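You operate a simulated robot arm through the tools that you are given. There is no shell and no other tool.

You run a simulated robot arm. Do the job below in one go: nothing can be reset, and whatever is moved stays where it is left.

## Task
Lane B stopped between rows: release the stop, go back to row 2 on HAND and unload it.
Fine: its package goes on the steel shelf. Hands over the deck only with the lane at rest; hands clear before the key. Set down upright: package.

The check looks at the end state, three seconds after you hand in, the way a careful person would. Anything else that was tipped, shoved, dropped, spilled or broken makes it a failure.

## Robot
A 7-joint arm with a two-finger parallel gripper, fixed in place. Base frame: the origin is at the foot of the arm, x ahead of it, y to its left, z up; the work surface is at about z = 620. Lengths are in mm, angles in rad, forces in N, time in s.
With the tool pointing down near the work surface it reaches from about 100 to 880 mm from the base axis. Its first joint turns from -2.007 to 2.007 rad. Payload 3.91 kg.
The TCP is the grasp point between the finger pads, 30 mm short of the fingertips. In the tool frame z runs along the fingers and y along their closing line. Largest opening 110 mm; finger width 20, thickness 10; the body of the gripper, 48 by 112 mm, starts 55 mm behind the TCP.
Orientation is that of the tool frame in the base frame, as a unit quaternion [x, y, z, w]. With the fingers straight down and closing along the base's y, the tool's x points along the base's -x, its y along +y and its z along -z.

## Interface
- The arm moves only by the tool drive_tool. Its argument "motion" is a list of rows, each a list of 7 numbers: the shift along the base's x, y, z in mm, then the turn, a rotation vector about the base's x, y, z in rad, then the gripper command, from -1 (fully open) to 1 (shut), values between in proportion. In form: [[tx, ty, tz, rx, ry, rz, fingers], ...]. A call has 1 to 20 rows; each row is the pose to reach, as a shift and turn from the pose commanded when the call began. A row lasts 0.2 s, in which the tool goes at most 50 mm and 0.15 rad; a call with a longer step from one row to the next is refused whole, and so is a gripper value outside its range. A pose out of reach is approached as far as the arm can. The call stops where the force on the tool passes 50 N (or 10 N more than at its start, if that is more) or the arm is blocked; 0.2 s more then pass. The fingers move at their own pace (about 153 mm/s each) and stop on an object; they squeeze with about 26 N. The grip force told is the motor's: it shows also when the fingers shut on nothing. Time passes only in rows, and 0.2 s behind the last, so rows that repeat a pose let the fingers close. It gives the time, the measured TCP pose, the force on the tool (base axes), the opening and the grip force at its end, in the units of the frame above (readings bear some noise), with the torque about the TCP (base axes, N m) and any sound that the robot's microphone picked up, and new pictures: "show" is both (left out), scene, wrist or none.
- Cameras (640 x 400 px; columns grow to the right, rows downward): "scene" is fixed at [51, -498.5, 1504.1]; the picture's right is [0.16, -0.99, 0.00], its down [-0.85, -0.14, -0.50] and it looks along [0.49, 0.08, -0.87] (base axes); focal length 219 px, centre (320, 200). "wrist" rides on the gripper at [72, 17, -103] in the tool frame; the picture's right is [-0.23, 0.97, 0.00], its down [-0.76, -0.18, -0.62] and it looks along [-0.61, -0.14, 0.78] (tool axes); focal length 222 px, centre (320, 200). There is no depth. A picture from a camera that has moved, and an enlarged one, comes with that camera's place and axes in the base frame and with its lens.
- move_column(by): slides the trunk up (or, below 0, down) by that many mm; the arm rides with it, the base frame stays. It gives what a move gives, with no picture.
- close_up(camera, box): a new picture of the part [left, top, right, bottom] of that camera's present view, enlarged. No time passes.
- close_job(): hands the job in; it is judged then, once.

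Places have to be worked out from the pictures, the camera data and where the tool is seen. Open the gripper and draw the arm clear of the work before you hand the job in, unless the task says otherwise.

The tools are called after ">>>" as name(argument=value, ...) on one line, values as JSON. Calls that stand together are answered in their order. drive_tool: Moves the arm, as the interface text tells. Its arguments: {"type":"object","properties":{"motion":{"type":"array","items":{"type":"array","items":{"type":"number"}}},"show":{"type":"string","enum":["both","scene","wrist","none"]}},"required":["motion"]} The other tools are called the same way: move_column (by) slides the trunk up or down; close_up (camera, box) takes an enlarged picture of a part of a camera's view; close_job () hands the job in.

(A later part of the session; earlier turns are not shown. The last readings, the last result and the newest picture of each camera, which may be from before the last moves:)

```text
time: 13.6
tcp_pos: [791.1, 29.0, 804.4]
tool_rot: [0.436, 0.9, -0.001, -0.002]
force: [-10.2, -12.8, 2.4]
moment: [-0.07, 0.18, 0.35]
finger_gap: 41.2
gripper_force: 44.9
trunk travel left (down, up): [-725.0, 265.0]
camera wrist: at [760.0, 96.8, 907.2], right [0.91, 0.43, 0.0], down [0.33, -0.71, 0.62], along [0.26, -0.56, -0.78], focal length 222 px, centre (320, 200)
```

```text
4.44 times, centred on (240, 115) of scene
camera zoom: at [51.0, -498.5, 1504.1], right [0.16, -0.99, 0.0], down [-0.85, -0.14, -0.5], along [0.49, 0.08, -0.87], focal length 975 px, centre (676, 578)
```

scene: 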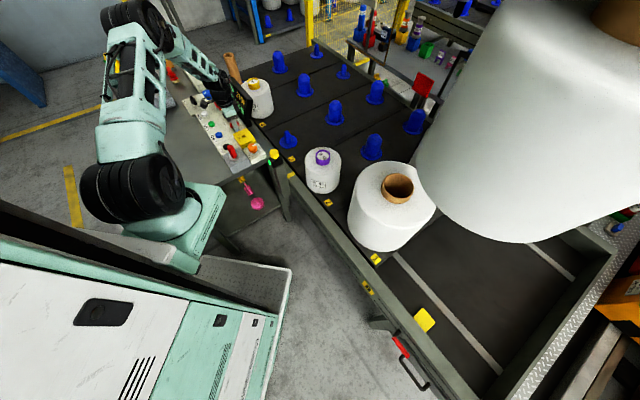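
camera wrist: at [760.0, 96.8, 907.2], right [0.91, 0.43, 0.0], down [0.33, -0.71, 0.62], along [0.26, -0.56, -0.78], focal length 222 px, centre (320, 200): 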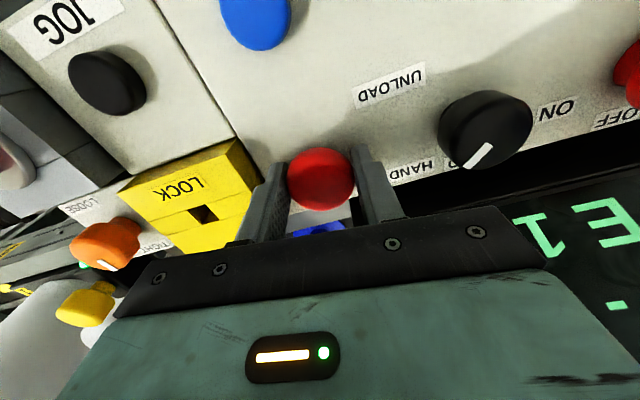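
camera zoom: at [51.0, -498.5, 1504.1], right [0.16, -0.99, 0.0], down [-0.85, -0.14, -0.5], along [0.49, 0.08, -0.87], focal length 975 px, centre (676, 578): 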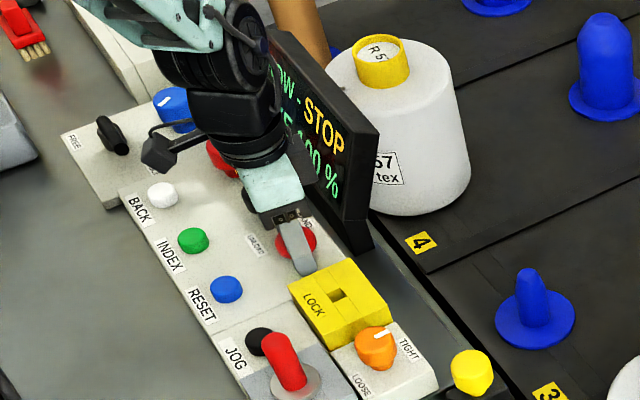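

Still STOP, and the torque dropped as if the pads slipped, so it may be a pull-to-release head. I'll pull up gently in small steps and watch the force.

>>> drive_tool(motion=[[0, 0, 2, 0, 0, 0, 0.6], [0, 0, 4, 0, 0, 0, 0.6], [0, 0, 6, 0, 0, 0, 0.6], [0, 0, 8, 0, 0, 0, 0.6]])

>>> close_up(camera="scene", box=[190, 70, 290, 160])

```text
time: 14.6
tcp_pos: [790.0, 28.4, 812.4]
tool_rot: [0.435, 0.901, -0.001, -0.002]
force: [-11.5, -8.9, -3.1]
moment: [0.51, 0.48, -0.76]
finger_gap: 41.1
gripper_force: 45.8
trunk travel left (down, up): [-725.0, 265.0]
camera wrist: at [759.9, 96.7, 915.2], right [0.9, 0.43, 0.0], down [0.33, -0.71, 0.62], along [0.26, -0.56, -0.78], focal length 222 px, centre (320, 200)
```

scene: 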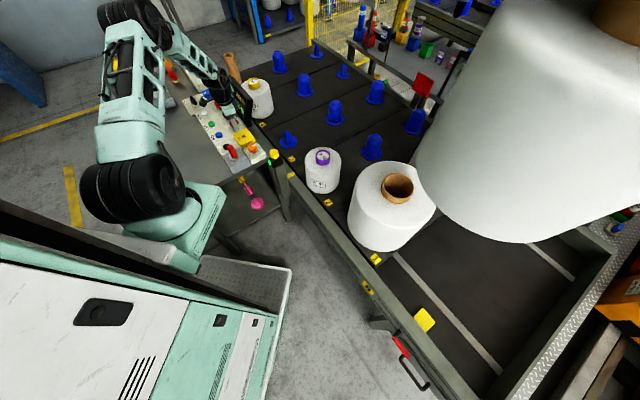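
wrist: 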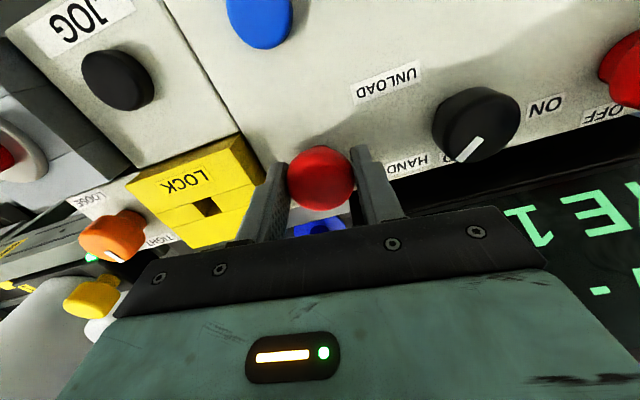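

```text
4.44 times, centred on (240, 115) of scene
camera zoom: at [51.0, -498.5, 1504.1], right [0.16, -0.99, 0.0], down [-0.85, -0.14, -0.5], along [0.49, 0.08, -0.87], focal length 975 px, centre (676, 578)
```

zoom: 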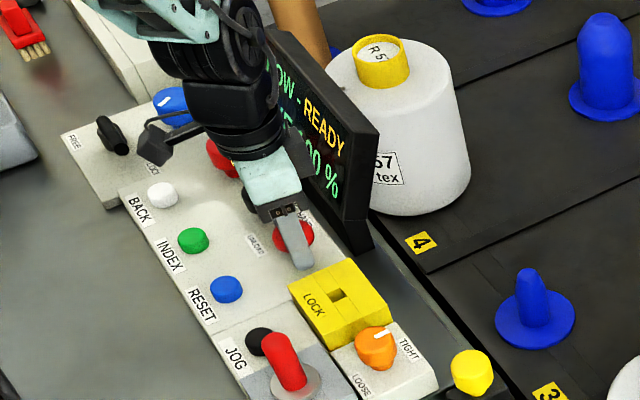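

The head rose 8 mm and the display changed from STOP to READY, so the stop is released. I'll open, lift clear and look at the display and panel.

>>> drive_tool(motion=[[0, 0, 0, 0, 0, 0, 0.1], [0, 0, 0, 0, 0, 0, -0.1], [0, 0, 0, 0, 0, 0, -0.1], [0, 0, 30, 0, 0, 0, -0.1], [-10, 10, 70, 0, 0, 0, -0.1], [-20, 20, 80, 0, 0, 0, -0.1]])

>>> close_up(camera="scene", box=[190, 70, 290, 160])

>>> close_up(camera="wrist", box=[200, 60, 500, 230])

```text
time: 16.0
tcp_pos: [772.4, 49.6, 892.3]
tool_rot: [0.435, 0.9, 0.0, 0.0]
force: [0.0, -0.2, -1.0]
moment: [0.03, 0.02, -0.03]
finger_gap: 60.7
gripper_force: 0.0
trunk travel left (down, up): [-725.0, 265.0]
camera wrist: at [741.1, 116.6, 995.4], right [0.9, 0.43, 0.0], down [0.33, -0.71, 0.62], along [0.27, -0.56, -0.78], focal length 222 px, centre (320, 200)
```

scene: 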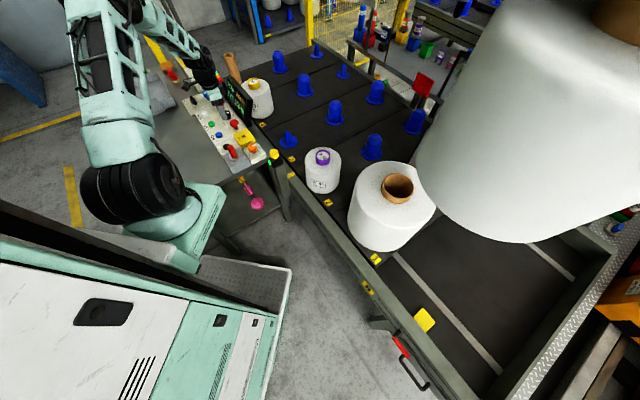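
wrist: 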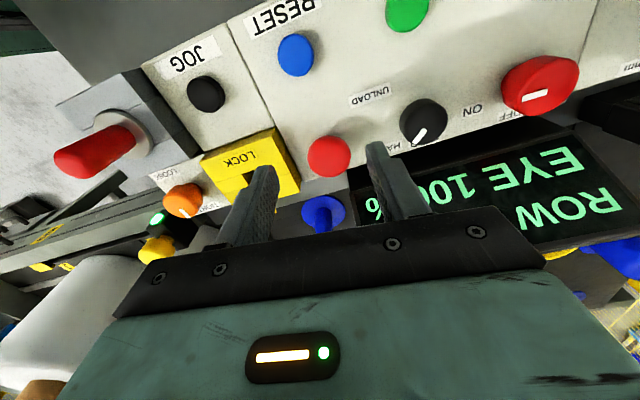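

```text
4.44 times, centred on (240, 115) of scene
camera zoom: at [51.0, -498.5, 1504.1], right [0.16, -0.99, 0.0], down [-0.85, -0.14, -0.5], along [0.49, 0.08, -0.87], focal length 975 px, centre (676, 578)
```

zoom: 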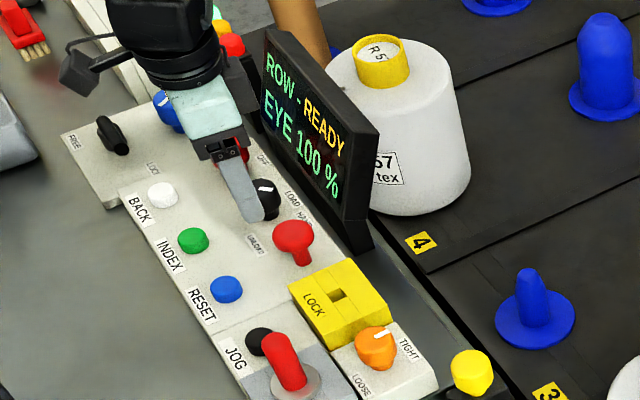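

```text
2.13 times, centred on (350, 145) of wrist
camera zoom: at [741.1, 116.6, 995.4], right [0.9, 0.43, 0.0], down [0.33, -0.71, 0.62], along [0.27, -0.56, -0.78], focal length 474 px, centre (256, 317)
```

zoom: 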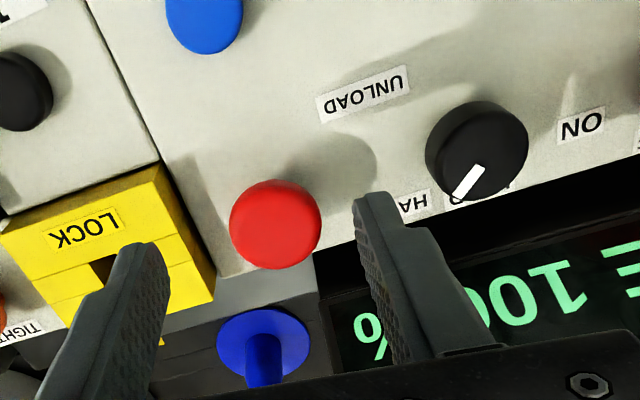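

The display reads "ROW - READY, EYE 100 %" and the selector bar sits on HAND (about -95°). I'll hover over the BACK button, near (861.5, 217, 772), with the fingers shut.

>>> drive_tool(motion=[[12, 23, 0, 0, 0, 0.13, 0.2], [25, 47, 0, 0, 0, 0.26, 0.6], [38, 71, 0, 0, 0, 0.39, 1], [51, 95, -5, 0, 0, 0.52, 1], [64, 119, -10, 0, 0, 0.65, 1], [77, 143, -25, 0, 0, 0.78, 1], [89.5, 167.4, -42, 0, 0, 0.9, 1]])

>>> close_up(camera="wrist", box=[220, 60, 420, 220])

```text
time: 17.6
tcp_pos: [853.6, 212.6, 852.3]
tool_rot: [-0.001, 1.0, 0.001, 0.0]
force: [0.3, -0.7, 0.1]
moment: [0.01, 0.02, 0.0]
finger_gap: 0.0
gripper_force: 25.8
out of reach, approached as far as the arm can: row 7
trunk travel left (down, up): [-725.0, 265.0]
camera wrist: at [781.4, 230.1, 954.7], right [0.23, 0.97, 0.0], down [0.76, -0.18, 0.62], along [0.61, -0.14, -0.78], focal length 222 px, centre (320, 200)
```

scene: 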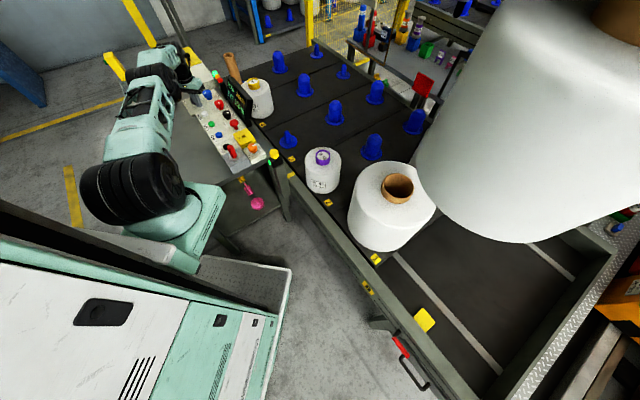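
wrist: 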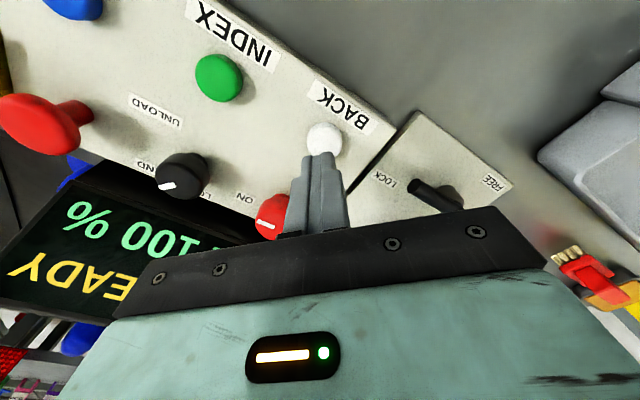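

```text
2.50 times, centred on (320, 140) of wrist
camera zoom: at [781.4, 230.1, 954.7], right [0.23, 0.97, 0.0], down [0.76, -0.18, 0.62], along [0.61, -0.14, -0.78], focal length 555 px, centre (320, 350)
```

zoom: 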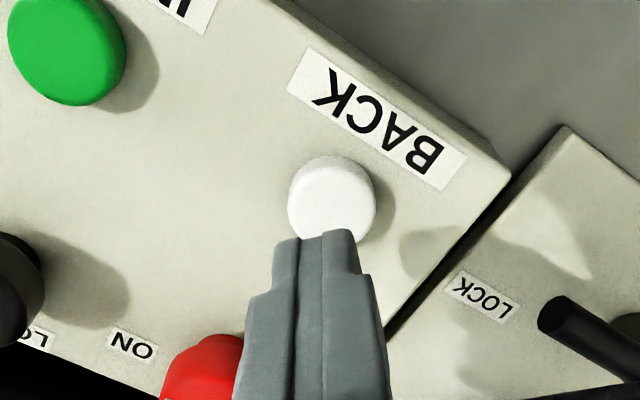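

BACK is just beyond the straight-down reach: the tool stopped at radius 880. I'll tilt the tool about 0.27 rad outward so the tips reach further, and check the resulting pose.

>>> drive_tool(motion=[[-3, 0, 0, 0.033, -0.13, 0, 1], [-5, -1, 0, 0.065, -0.262, 0, 1], [-5, -1, 0, 0.065, -0.262, 0, 1]])

>>> close_up(camera="wrist", box=[220, 60, 420, 220])

```text
time: 18.4
tcp_pos: [849.3, 212.5, 852.5]
tool_rot: [0.0, 0.991, 0.032, 0.132]
force: [0.5, 0.3, 0.5]
moment: [-0.02, 0.0, -0.02]
finger_gap: 0.0
gripper_force: 26.0
trunk travel left (down, up): [-725.0, 265.0]
camera wrist: at [752.7, 223.4, 933.2], right [0.21, 0.97, 0.12], down [0.57, -0.22, 0.79], along [0.79, -0.1, -0.6], focal length 222 px, centre (320, 200)
```

scene: 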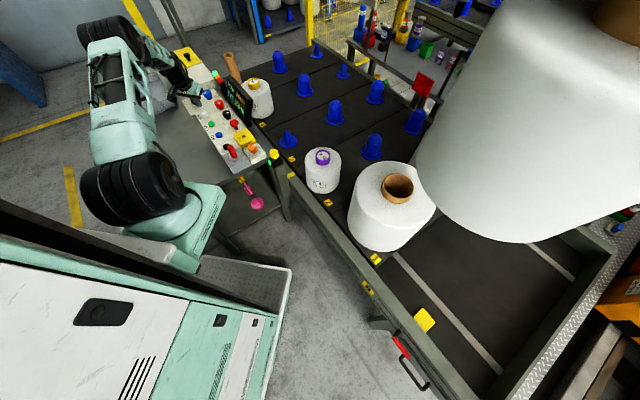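
wrist: 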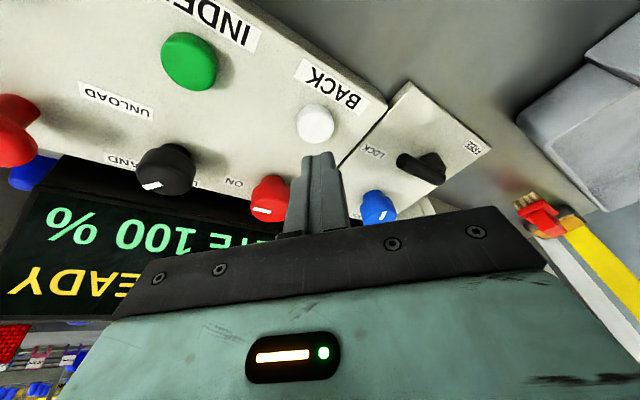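

```text
2.50 times, centred on (320, 140) of wrist
camera zoom: at [752.7, 223.4, 933.2], right [0.21, 0.97, 0.12], down [0.57, -0.22, 0.79], along [0.79, -0.1, -0.6], focal length 555 px, centre (320, 350)
```

zoom: 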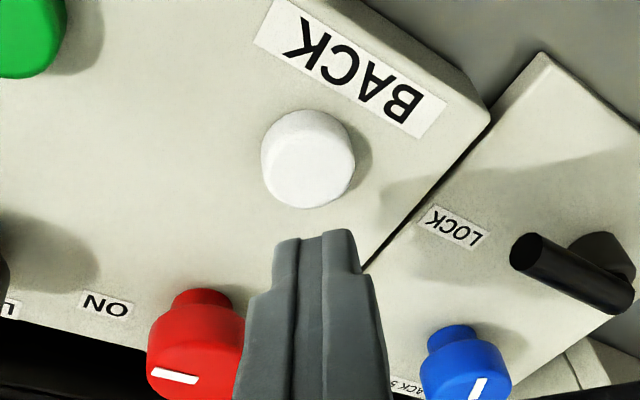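

The tips are now about (857, 214, 824) and the button top about (861, 216.5, 773). I'll come down to just above the button, not touching yet.

>>> drive_tool(motion=[[4, 2, -20, 0, 0, 0, 1], [4, 2, -40, 0, 0, 0, 1], [4, 2, -40, 0, 0, 0, 1]], show="wrist")

>>> close_up(camera="wrist", box=[220, 60, 420, 220])

```text
time: 19.2
tcp_pos: [853.4, 214.8, 812.5]
tool_rot: [-0.001, 0.991, 0.032, 0.131]
force: [0.5, 0.2, 1.0]
moment: [-0.02, 0.0, -0.03]
finger_gap: 0.0
gripper_force: 26.2
trunk travel left (down, up): [-725.0, 265.0]
camera wrist: at [756.5, 225.1, 893.3], right [0.21, 0.97, 0.12], down [0.58, -0.22, 0.79], along [0.79, -0.1, -0.61], focal length 222 px, centre (320, 200)
```

wrist: 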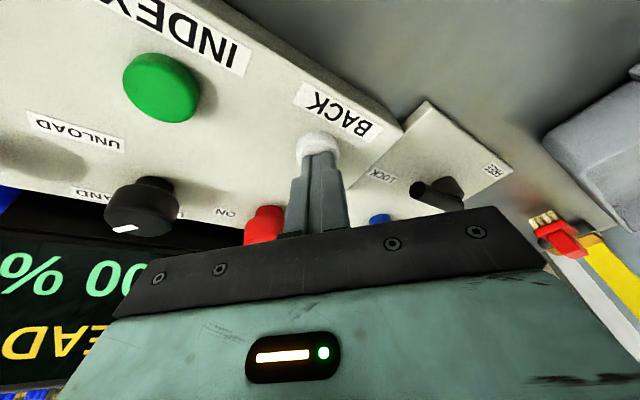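

```text
2.50 times, centred on (320, 140) of wrist
camera zoom: at [756.5, 225.1, 893.3], right [0.21, 0.97, 0.12], down [0.58, -0.22, 0.79], along [0.79, -0.1, -0.61], focal length 555 px, centre (320, 350)
```

zoom: 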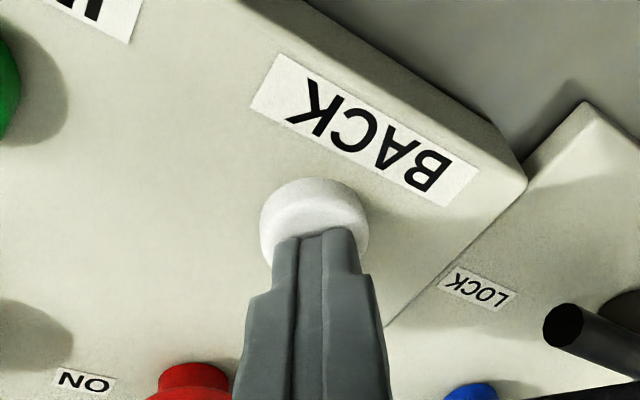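

The fingertips are over the button at about 10 mm height. I'll press BACK briefly and back off, then look at the display.

>>> drive_tool(motion=[[0, 0, -9, 0, 0, 0, 1], [0, 0, -13, 0, 0, 0, 1], [0, 0, -16, 0, 0, 0, 1], [0, 0, -6, 0, 0, 0, 1], [0, 0, 4, 0, 0, 0, 1]])

>>> close_up(camera="scene", box=[190, 70, 290, 160])

```text
time: 20.4
tcp_pos: [851.4, 212.9, 813.4]
tool_rot: [0.0, 0.991, 0.032, 0.128]
force: [-0.7, -0.1, 0.3]
moment: [-0.02, 0.07, -0.01]
finger_gap: 0.2
gripper_force: 26.0
trunk travel left (down, up): [-725.0, 265.0]
heard: click
camera wrist: at [755.9, 224.9, 894.5], right [0.21, 0.97, 0.12], down [0.58, -0.22, 0.78], along [0.79, -0.1, -0.61], focal length 222 px, centre (320, 200)
```

scene: 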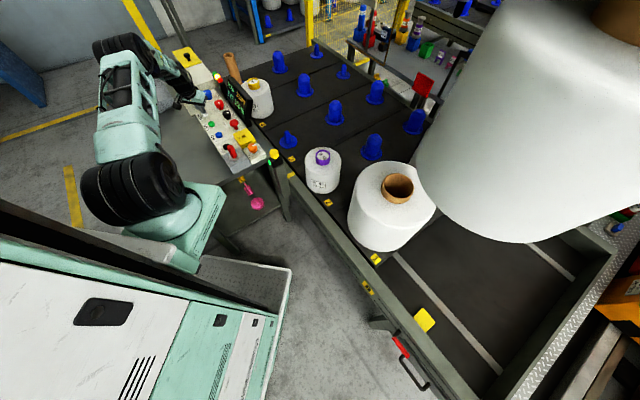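
wrist: 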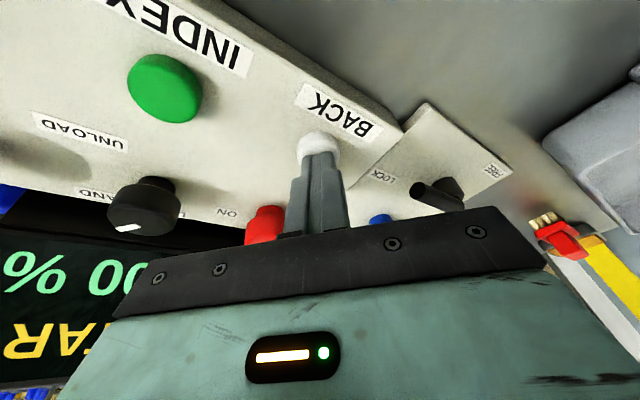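

```text
4.44 times, centred on (240, 115) of scene
camera zoom: at [51.0, -498.5, 1504.1], right [0.16, -0.99, 0.0], down [-0.85, -0.14, -0.5], along [0.49, 0.08, -0.87], focal length 975 px, centre (676, 578)
```

zoom: 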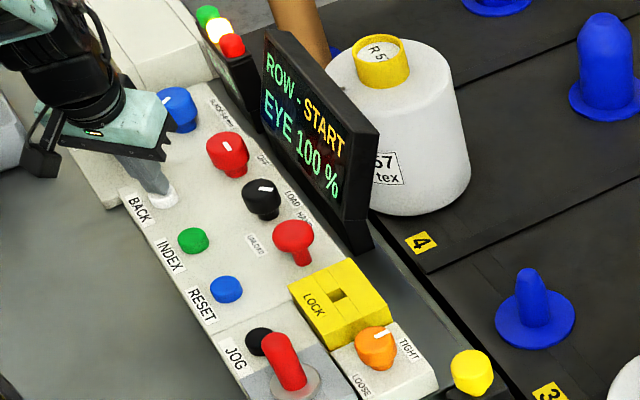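

The display shows "ROW - START" with the amber lamp lit, so a start warning is running. I'll stay well clear of the deck, lift a little and wait.

>>> drive_tool(motion=[[0, 0, 15, 0, 0, 0, 1], [-5, 0, 30, 0, 0, 0, 1], [-5, 0, 30, 0, 0, 0, 1], [-5, 0, 30, 0, 0, 0, 1], [-5, 0, 30, 0, 0, 0, 1], [-5, 0, 30, 0, 0, 0, 1]])

>>> close_up(camera="scene", box=[190, 70, 350, 210])

```text
time: 21.8
tcp_pos: [847.5, 214.0, 845.9]
tool_rot: [0.001, 0.991, 0.032, 0.131]
force: [1.3, 0.0, 0.6]
moment: [0.01, 0.03, 0.0]
finger_gap: 0.0
gripper_force: 25.5
trunk travel left (down, up): [-725.0, 265.0]
camera wrist: at [751.7, 225.1, 927.2], right [0.21, 0.97, 0.12], down [0.58, -0.22, 0.79], along [0.79, -0.1, -0.61], focal length 222 px, centre (320, 200)
```

scene: 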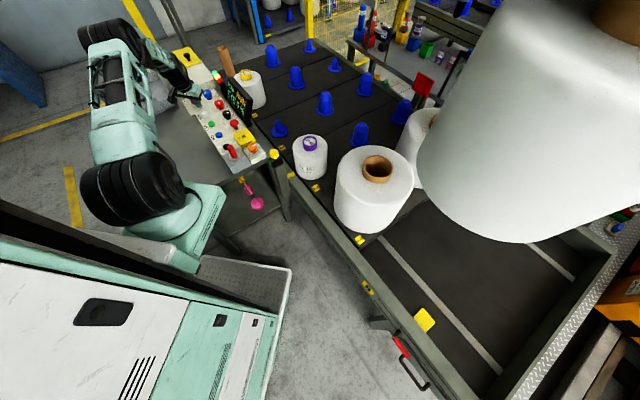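
wrist: 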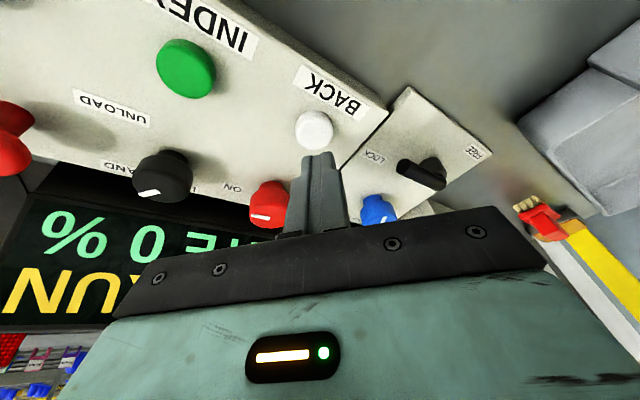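

```text
2.86 times, centred on (270, 140) of scene
camera zoom: at [51.0, -498.5, 1504.1], right [0.16, -0.99, 0.0], down [-0.85, -0.14, -0.5], along [0.49, 0.08, -0.87], focal length 627 px, centre (463, 371)
```

zoom: 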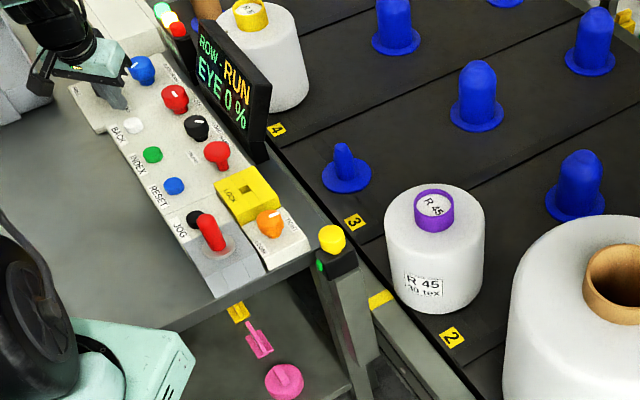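

The lane is running, with rows moving toward the panel end and the eye at 0 % as R 45 passes. I'll keep still and clear until it stops.

>>> drive_tool(motion=[[0, 0, 0, 0, 0, 0, 1], [0, 0, 0, 0, 0, 0, 1], [0, 0, 0, 0, 0, 0, 1], [0, 0, 0, 0, 0, 0, 1], [0, 0, 0, 0, 0, 0, 1]], show="scene")

>>> close_up(camera="scene", box=[190, 70, 350, 210])

```text
time: 23.0
tcp_pos: [848.0, 214.9, 845.3]
tool_rot: [0.001, 0.991, 0.032, 0.131]
force: [0.2, 0.2, -0.2]
moment: [-0.02, -0.02, 0.01]
finger_gap: 0.1
gripper_force: 25.5
trunk travel left (down, up): [-725.0, 265.0]
```

scene: 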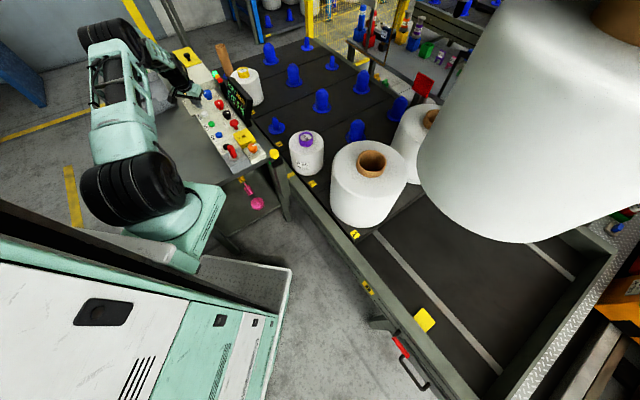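

```text
2.86 times, centred on (270, 140) of scene
camera zoom: at [51.0, -498.5, 1504.1], right [0.16, -0.99, 0.0], down [-0.85, -0.14, -0.5], along [0.49, 0.08, -0.87], focal length 627 px, centre (463, 371)
```

zoom: 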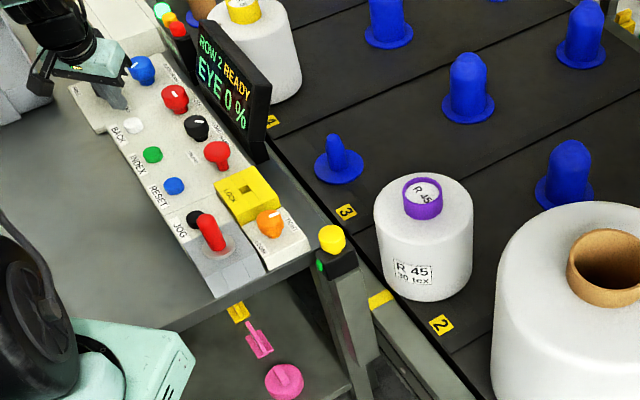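

The display now reads "ROW 2 READY" with the green lamp lit: the lane is at rest at row 2 and R 45 (30 tex) is its package. Now I need to find the steel shelf, so I'll enlarge several parts of the scene.

>>> close_up(camera="scene", box=[180, 160, 340, 330])

>>> close_up(camera="scene", box=[330, 0, 480, 110])

>>> close_up(camera="scene", box=[520, 200, 640, 400])

>>> close_up(camera="scene", box=[0, 180, 320, 400])

>>> close_up(camera="scene", box=[60, 40, 260, 180])

```text
2.35 times, centred on (260, 245) of scene
camera zoom: at [51.0, -498.5, 1504.1], right [0.16, -0.99, 0.0], down [-0.85, -0.14, -0.5], along [0.49, 0.08, -0.87], focal length 516 px, centre (461, 94)
```

zoom: 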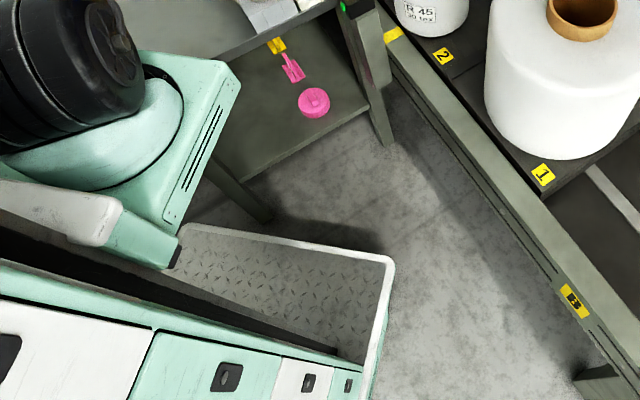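

```text
3.64 times, centred on (405, 55) of scene
camera zoom: at [51.0, -498.5, 1504.1], right [0.16, -0.99, 0.0], down [-0.85, -0.14, -0.5], along [0.49, 0.08, -0.87], focal length 798 px, centre (11, 727)
```

zoom: 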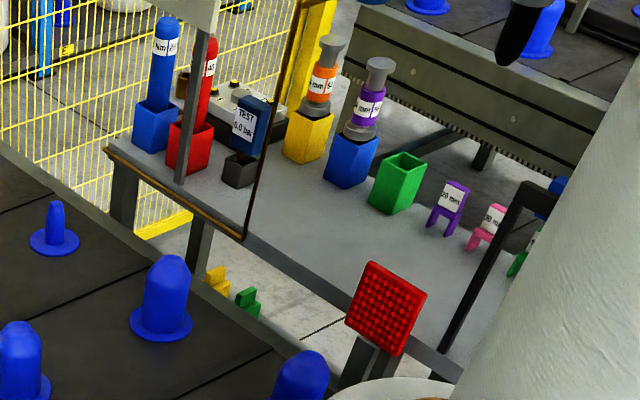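

```text
2.00 times, centred on (580, 300) of scene
camera zoom: at [51.0, -498.5, 1504.1], right [0.16, -0.99, 0.0], down [-0.85, -0.14, -0.5], along [0.49, 0.08, -0.87], focal length 439 px, centre (-200, 0)
```

zoom: 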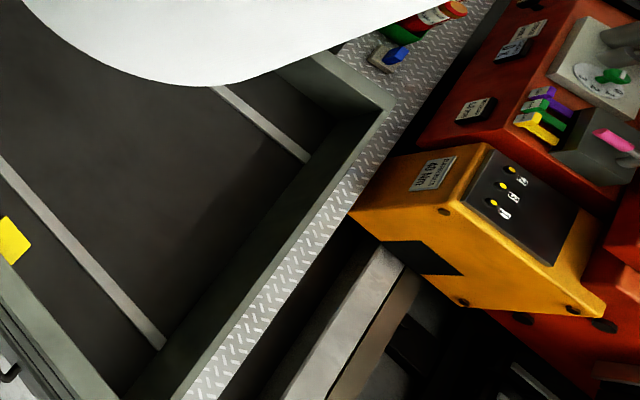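

```text
1.82 times, centred on (160, 290) of scene
camera zoom: at [51.0, -498.5, 1504.1], right [0.16, -0.99, 0.0], down [-0.85, -0.14, -0.5], along [0.49, 0.08, -0.87], focal length 399 px, centre (611, 36)
```

zoom: 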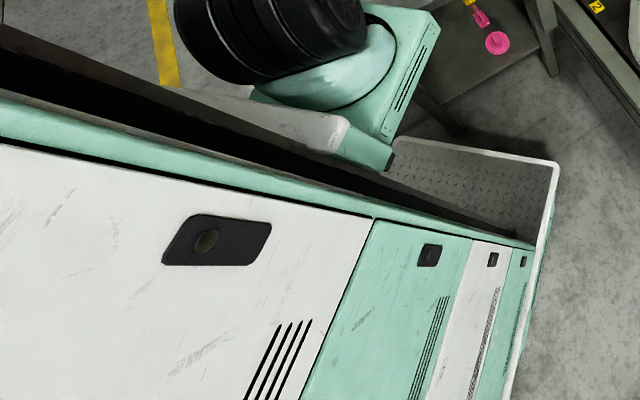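

```text
2.86 times, centred on (160, 110) of scene
camera zoom: at [51.0, -498.5, 1504.1], right [0.16, -0.99, 0.0], down [-0.85, -0.14, -0.5], along [0.49, 0.08, -0.87], focal length 627 px, centre (777, 457)
```

zoom: 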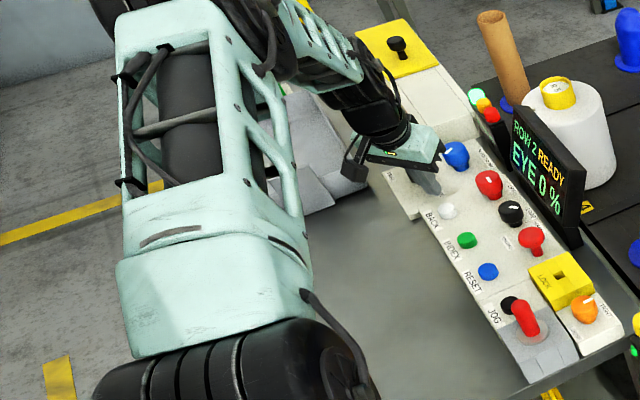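

I can't yet tell which surface is the steel shelf: the diamond-plate ledge at the far lane end is about 1.3 m away, and there are totes on the table's left end. I'll straighten the tool and retract upward, away from the deck, to look around with the wrist camera.

>>> drive_tool(motion=[[-20, 0, 40, -0.033, 0.13, 0, 0.5], [-50, 5, 75, -0.065, 0.262, 0, 0], [-90, 10, 105, -0.065, 0.262, 0, -0.5], [-130, 20, 130, -0.065, 0.262, 0, -1], [-170, 30, 155, -0.065, 0.262, 0, -1], [-210, 40, 180, -0.065, 0.262, 0, -1], [-250, 50, 205, -0.065, 0.262, 0, -1], [-290, 60, 230, -0.065, 0.262, 0, -1]])

```text
refused: row 3 steps farther than a row can; nothing moved
```

One step was slightly over 50 mm, so I'll use smaller steps for the same retreat.

>>> drive_tool(motion=[[-20, 0, 35, -0.033, 0.13, 0, 0.5], [-50, 5, 65, -0.065, 0.262, 0, 0], [-88, 10, 92, -0.065, 0.262, 0, -0.5], [-126, 20, 118, -0.065, 0.262, 0, -1], [-164, 30, 144, -0.065, 0.262, 0, -1], [-202, 40, 170, -0.065, 0.262, 0, -1], [-240, 50, 196, -0.065, 0.262, 0, -1], [-278, 60, 222, -0.065, 0.262, 0, -1]])

>>> close_up(camera="scene", box=[190, 70, 350, 210])

```text
time: 24.8
tcp_pos: [571.6, 274.3, 1066.9]
tool_rot: [0.001, 1.0, -0.001, 0.0]
force: [0.0, 0.1, -0.1]
moment: [0.02, 0.07, 0.0]
finger_gap: 109.6
gripper_force: 0.0
trunk travel left (down, up): [-725.0, 265.0]
camera wrist: at [498.8, 290.6, 1170.0], right [0.23, 0.97, 0.0], down [0.76, -0.18, 0.62], along [0.61, -0.14, -0.78], focal length 222 px, centre (320, 200)
```

scene: 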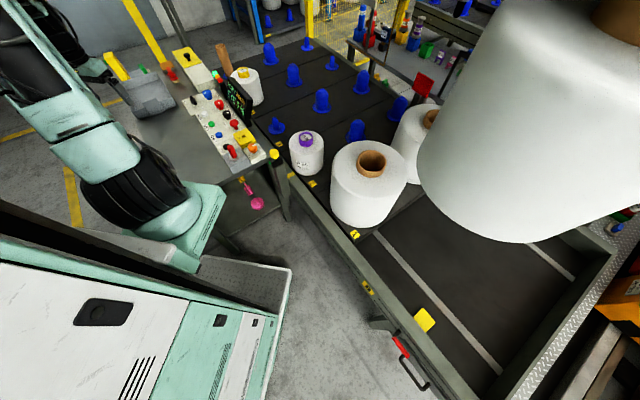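
wrist: 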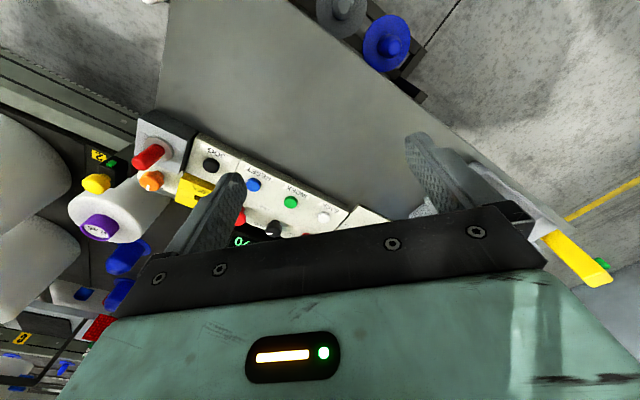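

```text
2.86 times, centred on (270, 140) of scene
camera zoom: at [51.0, -498.5, 1504.1], right [0.16, -0.99, 0.0], down [-0.85, -0.14, -0.5], along [0.49, 0.08, -0.87], focal length 627 px, centre (463, 371)
```

zoom: 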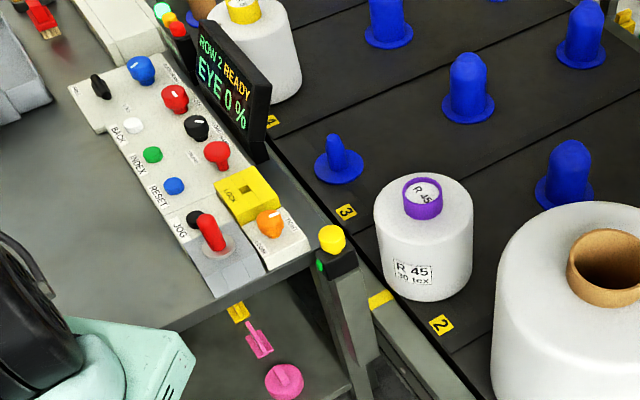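

There is something with blue and grey pegs near the table's robot side. I'll enlarge it and other parts of this view.

>>> close_up(camera="wrist", box=[260, 0, 460, 130])

>>> close_up(camera="wrist", box=[0, 0, 200, 130])

>>> close_up(camera="wrist", box=[440, 130, 640, 290])

>>> close_up(camera="wrist", box=[0, 200, 160, 400])

```text
3.08 times, centred on (360, 65) of wrist
camera zoom: at [498.8, 290.6, 1170.0], right [0.23, 0.97, 0.0], down [0.76, -0.18, 0.62], along [0.61, -0.14, -0.78], focal length 684 px, centre (197, 615)
```

zoom: 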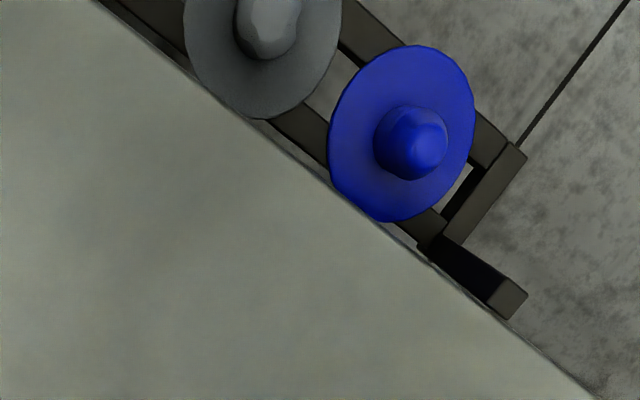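

```text
3.08 times, centred on (100, 65) of wrist
camera zoom: at [498.8, 290.6, 1170.0], right [0.23, 0.97, 0.0], down [0.76, -0.18, 0.62], along [0.61, -0.14, -0.78], focal length 684 px, centre (997, 615)
```

zoom: 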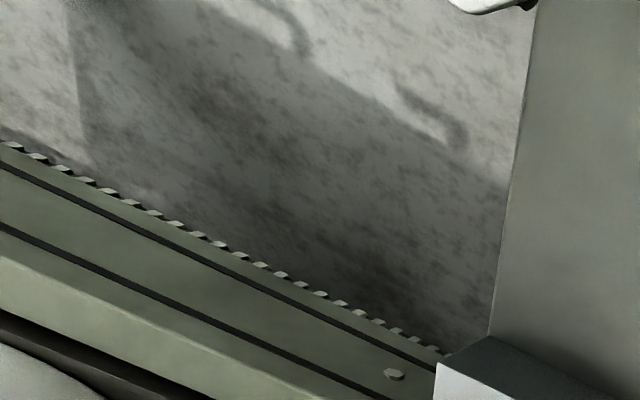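

```text
2.50 times, centred on (540, 210) of wrist
camera zoom: at [498.8, 290.6, 1170.0], right [0.23, 0.97, 0.0], down [0.76, -0.18, 0.62], along [0.61, -0.14, -0.78], focal length 555 px, centre (-230, 175)
```

zoom: 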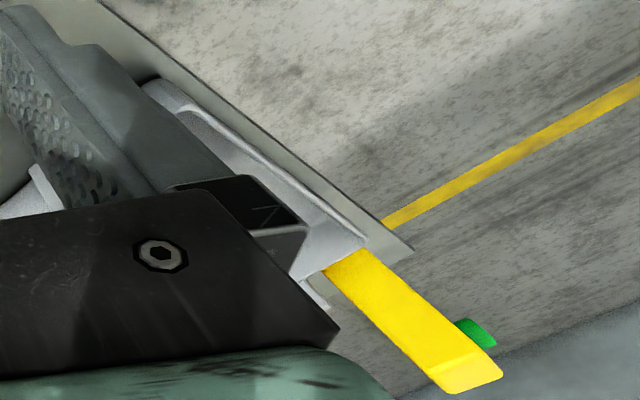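

```text
2.00 times, centred on (80, 300) of wrist
camera zoom: at [498.8, 290.6, 1170.0], right [0.23, 0.97, 0.0], down [0.76, -0.18, 0.62], along [0.61, -0.14, -0.78], focal length 444 px, centre (800, 0)
```

zoom: 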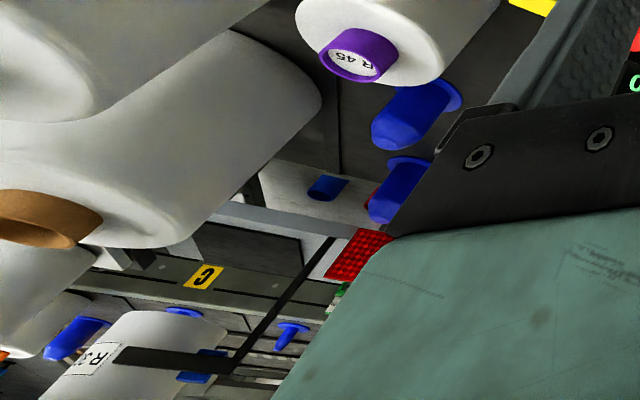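

There's a peg rack on the robot side of the table, below table height. I'll swing the hand left and turn it so the wrist camera shows the left side.

>>> drive_tool(motion=[[-27, 15, 4, 0, 0, 0.13, -1], [-54, 30, 8, 0, 0, 0.26, -1], [-81, 45, 12, 0, 0, 0.39, -1], [-108, 60, 16, 0, 0, 0.52, -1], [-135, 75, 20, 0, 0, 0.65, -1], [-162, 90, 24, 0, 0, 0.78, -1], [-190, 105, 27, 0, 0, 0.91, -1], [-220, 120, 30, 0, 0, 1.04, -1]])

```text
time: 26.6
tcp_pos: [350.8, 394.7, 1097.5]
tool_rot: [-0.498, 0.867, 0.0, 0.0]
force: [0.0, -0.7, -1.2]
moment: [0.04, 0.04, -0.03]
finger_gap: 110.1
gripper_force: 0.0
trunk travel left (down, up): [-725.0, 265.0]
camera wrist: at [299.9, 340.6, 1200.5], right [-0.73, 0.69, 0.0], down [0.54, 0.57, 0.62], along [0.43, 0.45, -0.78], focal length 222 px, centre (320, 200)
```

scene: 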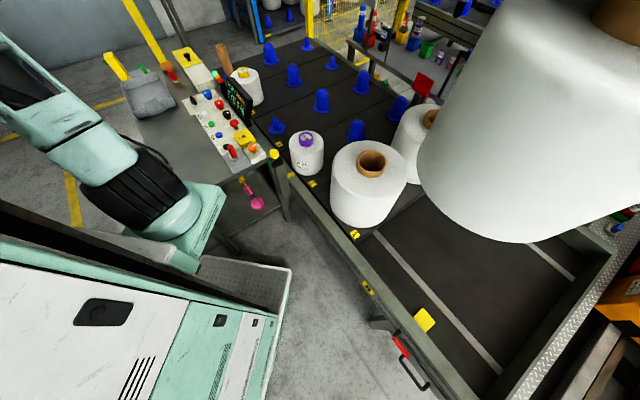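
wrist: 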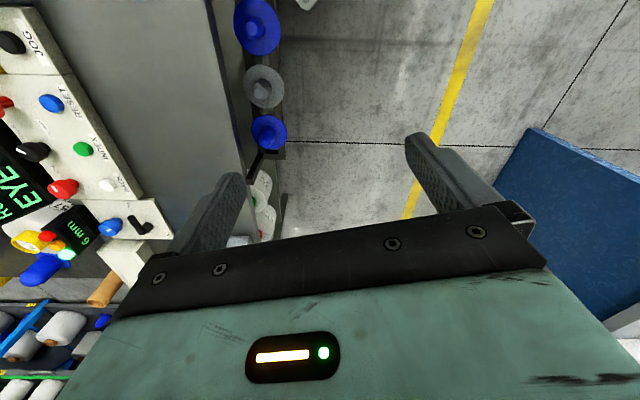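

There's only a rail of spare discs under the table edge here and something blue further left. I'll turn further left to see what stands there.

>>> drive_tool(motion=[[-25, 10, 5, 0, 0, 0.13, -1], [-50, 20, 10, 0, 0, 0.26, -1], [-75, 30, 15, 0, 0, 0.39, -1], [-100, 35, 20, 0, 0, 0.52, -1], [-125, 40, 25, 0, 0, 0.65, -1], [-150, 40, 30, 0, 0, 0.78, -1]])

>>> close_up(camera="wrist", box=[320, 0, 640, 240])

```text
time: 28.0
tcp_pos: [211.9, 434.6, 1128.3]
tool_rot: [0.784, -0.621, 0.002, 0.0]
force: [0.3, 0.1, -0.5]
moment: [-0.03, -0.05, 0.0]
finger_gap: 110.1
gripper_force: 0.0
trunk travel left (down, up): [-725.0, 265.0]
camera wrist: at [211.8, 360.4, 1230.1], right [-1.0, 0.0, 0.0], down [0.0, 0.78, 0.62], along [0.0, 0.62, -0.78], focal length 222 px, centre (320, 200)
```

scene: 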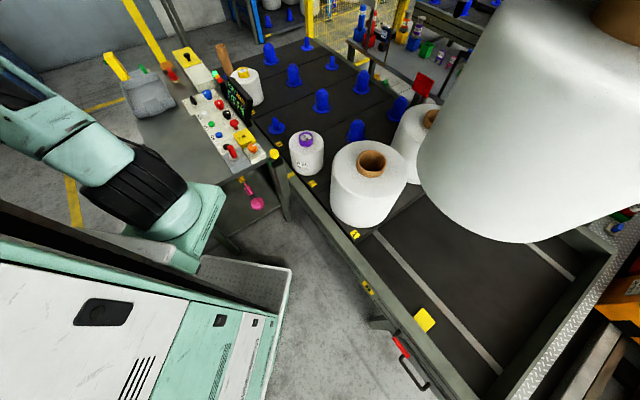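
wrist: 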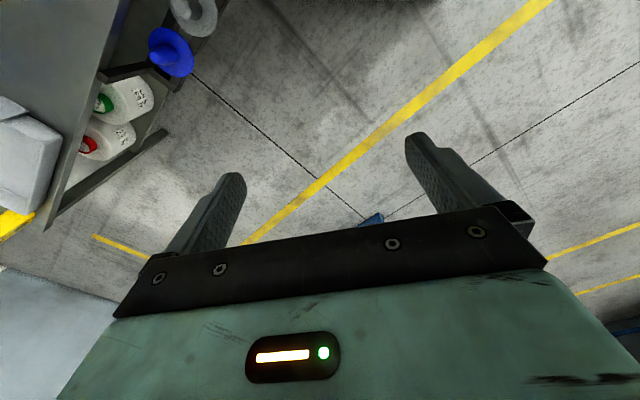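

```text
1.67 times, centred on (480, 120) of wrist
camera zoom: at [211.8, 360.4, 1230.1], right [-1.0, 0.0, 0.0], down [0.0, 0.78, 0.62], along [0.0, 0.62, -0.78], focal length 370 px, centre (53, 333)
```

zoom: 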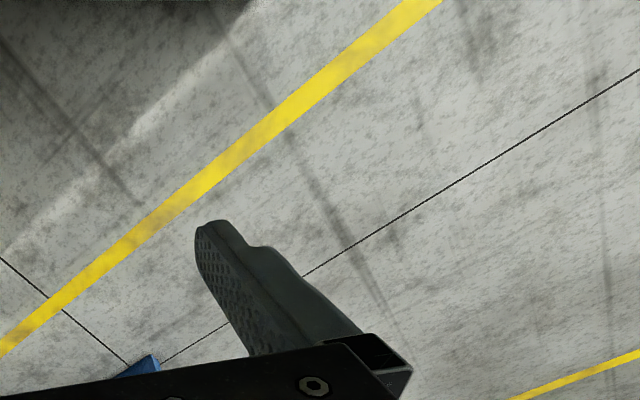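

Floor is all there is on the left, but two packages with green and red cores stand on a shelf under the table's left end. I'll enlarge that.

>>> close_up(camera="wrist", box=[0, 0, 240, 240])

```text
1.67 times, centred on (120, 120) of wrist
camera zoom: at [211.8, 360.4, 1230.1], right [-1.0, 0.0, 0.0], down [0.0, 0.78, 0.62], along [0.0, 0.62, -0.78], focal length 370 px, centre (653, 333)
```

zoom: 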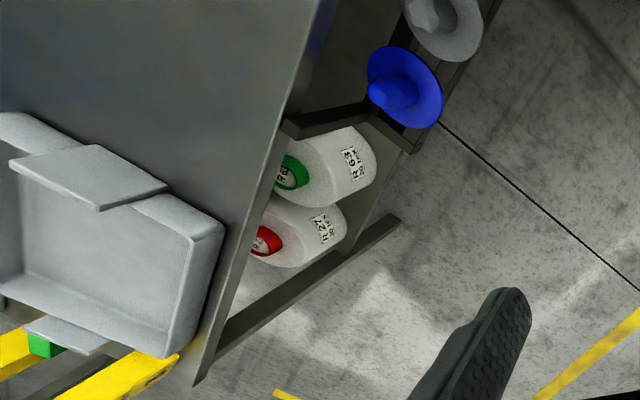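

R 63 and R 27 stand on the low shelf under the table. Before deciding, I'll swing the hand back around in front at radius about 480 and look at the right side, short of the big package near the scene camera.

>>> drive_tool(motion=[[36.8, -24, 0, 0, 0, -0.13, -1], [72.9, -48.2, 0, 0, 0, -0.26, -1], [106.8, -75.7, 0, 0, 0, -0.39, -1], [138, -106, 0, 0, 0, -0.52, -1], [166.3, -139.1, 0, 0, 0, -0.65, -1], [191.6, -174.6, 0, 0, 0, -0.78, -1], [213.5, -212.2, 0, 0, 0, -0.91, -1], [231.9, -251.7, 0, 0, 0, -1.04, -1], [246.6, -292.7, 0, 0, 0, -1.17, -1], [257.6, -334.8, 0, 0, 0, -1.3, -1], [264.7, -377.8, 0, 0, 0, -1.43, -1], [267.9, -421.2, 0, 0, 0, -1.56, -1], [267.2, -464.7, 0, 0, 0, -1.69, -1], [262.4, -508, 0, 0, 0, -1.82, -1], [253.8, -550.7, 0, 0, 0, -1.95, -1], [241.4, -592.5, 0, 0, 0, -2.08, -1], [225.2, -632.9, 0, 0, 0, -2.21, -1]])

```text
time: 31.6
tcp_pos: [426.8, -198.1, 1127.8]
tool_rot: [0.195, 0.981, 0.001, 0.0]
force: [0.2, 0.7, -0.3]
moment: [-0.03, 0.01, 0.02]
finger_gap: 109.8
gripper_force: 0.1
trunk travel left (down, up): [-725.0, 265.0]
camera wrist: at [366.5, -155.1, 1230.2], right [0.58, 0.81, 0.0], down [0.64, -0.45, 0.62], along [0.51, -0.36, -0.78], focal length 222 px, centre (320, 200)
```

scene: 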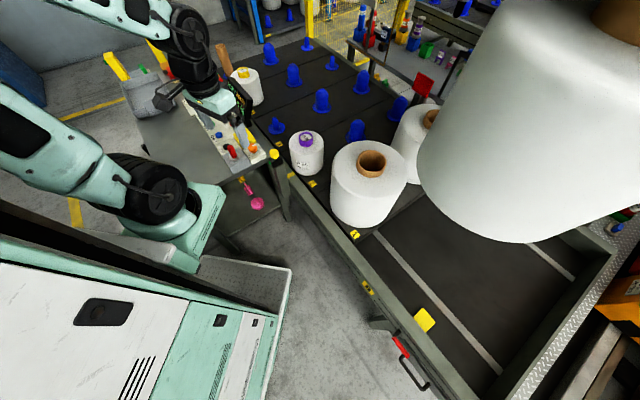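
wrist: 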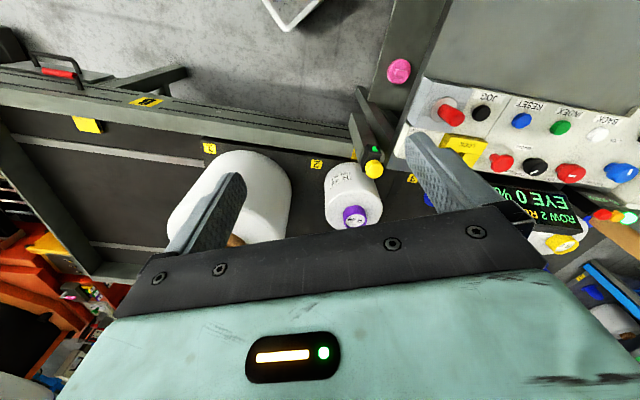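

This shows the whole lane front from the table to the lane end. I'll turn the hand further right, in place, to look past the lane end and beside the robot.

>>> drive_tool(motion=[[0, 0, 0, 0, 0, -0.14, -1], [0, 0, 0, 0, 0, -0.28, -1], [0, 0, 0, 0, 0, -0.42, -1], [0, 0, 0, 0, 0, -0.56, -1], [0, 0, 0, 0, 0, -0.7, -1], [0, 0, 0, 0, 0, -0.84, -1], [0, 0, 0, 0, 0, -0.98, -1]], show="wrist")

>>> close_up(camera="wrist", box=[0, 0, 320, 240])

>>> close_up(camera="wrist", box=[320, 0, 640, 220])

```text
time: 33.2
tcp_pos: [425.8, -199.4, 1127.1]
tool_rot: [0.633, 0.774, 0.0, 0.0]
force: [-0.8, -0.3, -0.1]
moment: [0.01, 0.0, 0.0]
finger_gap: 110.3
gripper_force: 0.1
trunk travel left (down, up): [-725.0, 265.0]
camera wrist: at [428.2, -124.3, 1230.4], right [1.0, -0.03, 0.0], down [-0.02, -0.78, 0.62], along [-0.02, -0.62, -0.78], focal length 222 px, centre (320, 200)
```

wrist: 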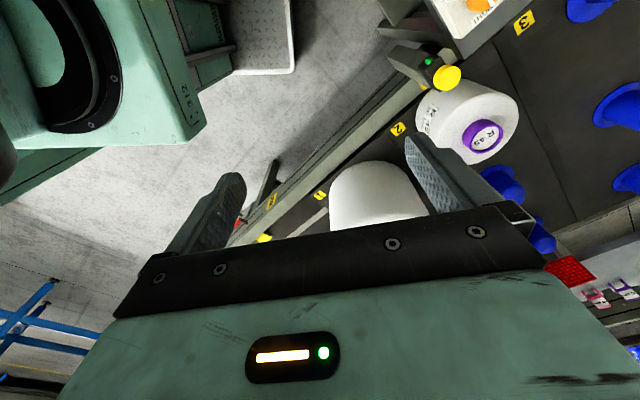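

```text
1.67 times, centred on (160, 120) of wrist
camera zoom: at [428.2, -124.3, 1230.4], right [1.0, -0.03, 0.0], down [-0.02, -0.78, 0.62], along [-0.02, -0.62, -0.78], focal length 370 px, centre (587, 333)
```

zoom: 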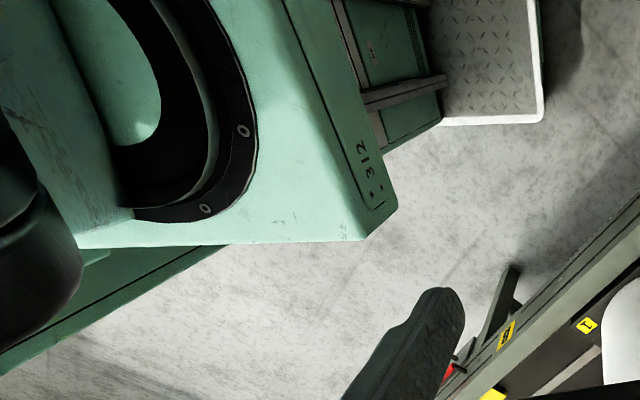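

```text
1.82 times, centred on (480, 110) of wrist
camera zoom: at [428.2, -124.3, 1230.4], right [1.0, -0.03, 0.0], down [-0.02, -0.78, 0.62], along [-0.02, -0.62, -0.78], focal length 404 px, centre (29, 364)
```

zoom: 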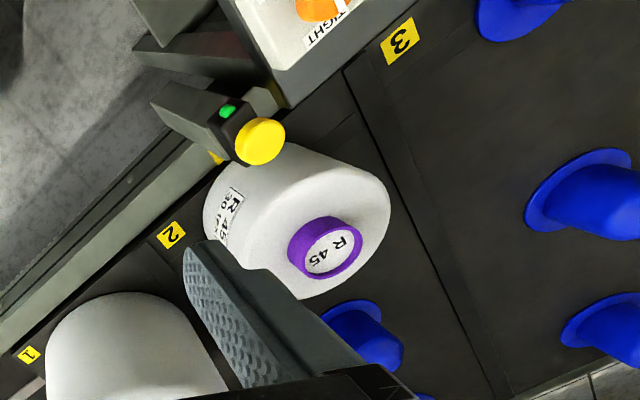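

Nothing stands on the right except the robot's own base (No. 312) and the lane. So the shelf candidates are the table's top and its lower shelf; I'll look under the table from the robot side.

>>> drive_tool(motion=[[-12, 45, 0, 0, 0, 0.1, -1], [-24, 90, 0, 0, 0, 0.2, -1], [-36, 135, 0, 0, 0, 0.3, -1], [-48, 180, -5, 0, 0, 0.4, -1], [-60, 225, -10, 0, 0, 0.5, -1], [-75, 268, -20, 0, 0, 0.6, -1], [-90, 310, -35, 0, 0, 0.7, -1], [-105, 350, -55, 0, 0, 0.81, -1], [-120, 385, -85, 0, 0, 0.81, -1], [-135, 415, -120, 0, 0, 0.81, -1], [-150, 440, -155, 0, 0, 0.81, -1], [-165, 455, -195, 0, 0, 0.81, -1]])

```text
time: 35.8
tcp_pos: [279.5, 251.0, 930.5]
tool_rot: [0.299, 0.954, -0.005, 0.006]
force: [-0.1, 0.3, 0.4]
moment: [0.03, 0.02, 0.01]
finger_gap: 109.8
gripper_force: 0.0
out of reach, approached as far as the arm can: row 1, 2, 3, 4, 5
trunk travel left (down, up): [-725.0, 265.0]
camera wrist: at [229.5, 306.6, 1031.4], right [0.74, 0.67, 0.0], down [0.52, -0.57, 0.63], along [0.42, -0.47, -0.77], focal length 222 px, centre (320, 200)
```

scene: 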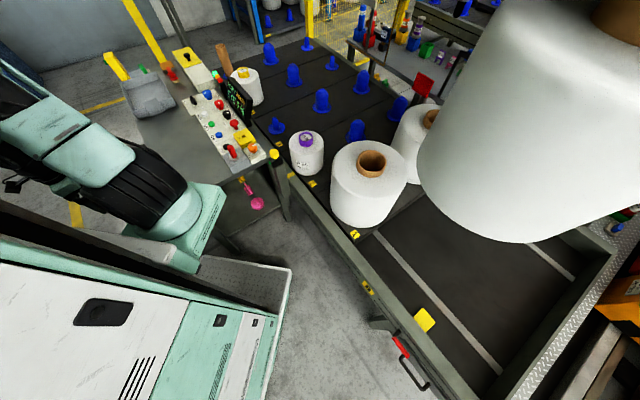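
wrist: 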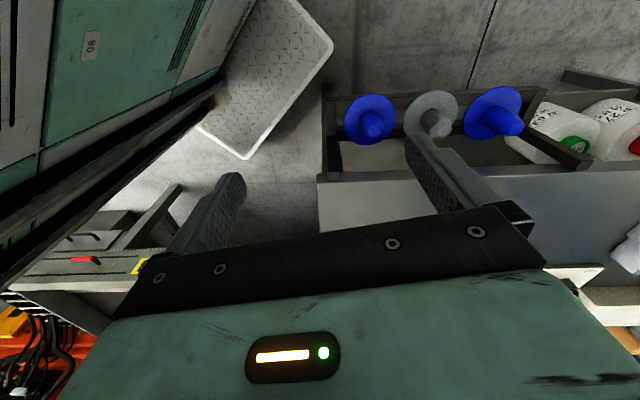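

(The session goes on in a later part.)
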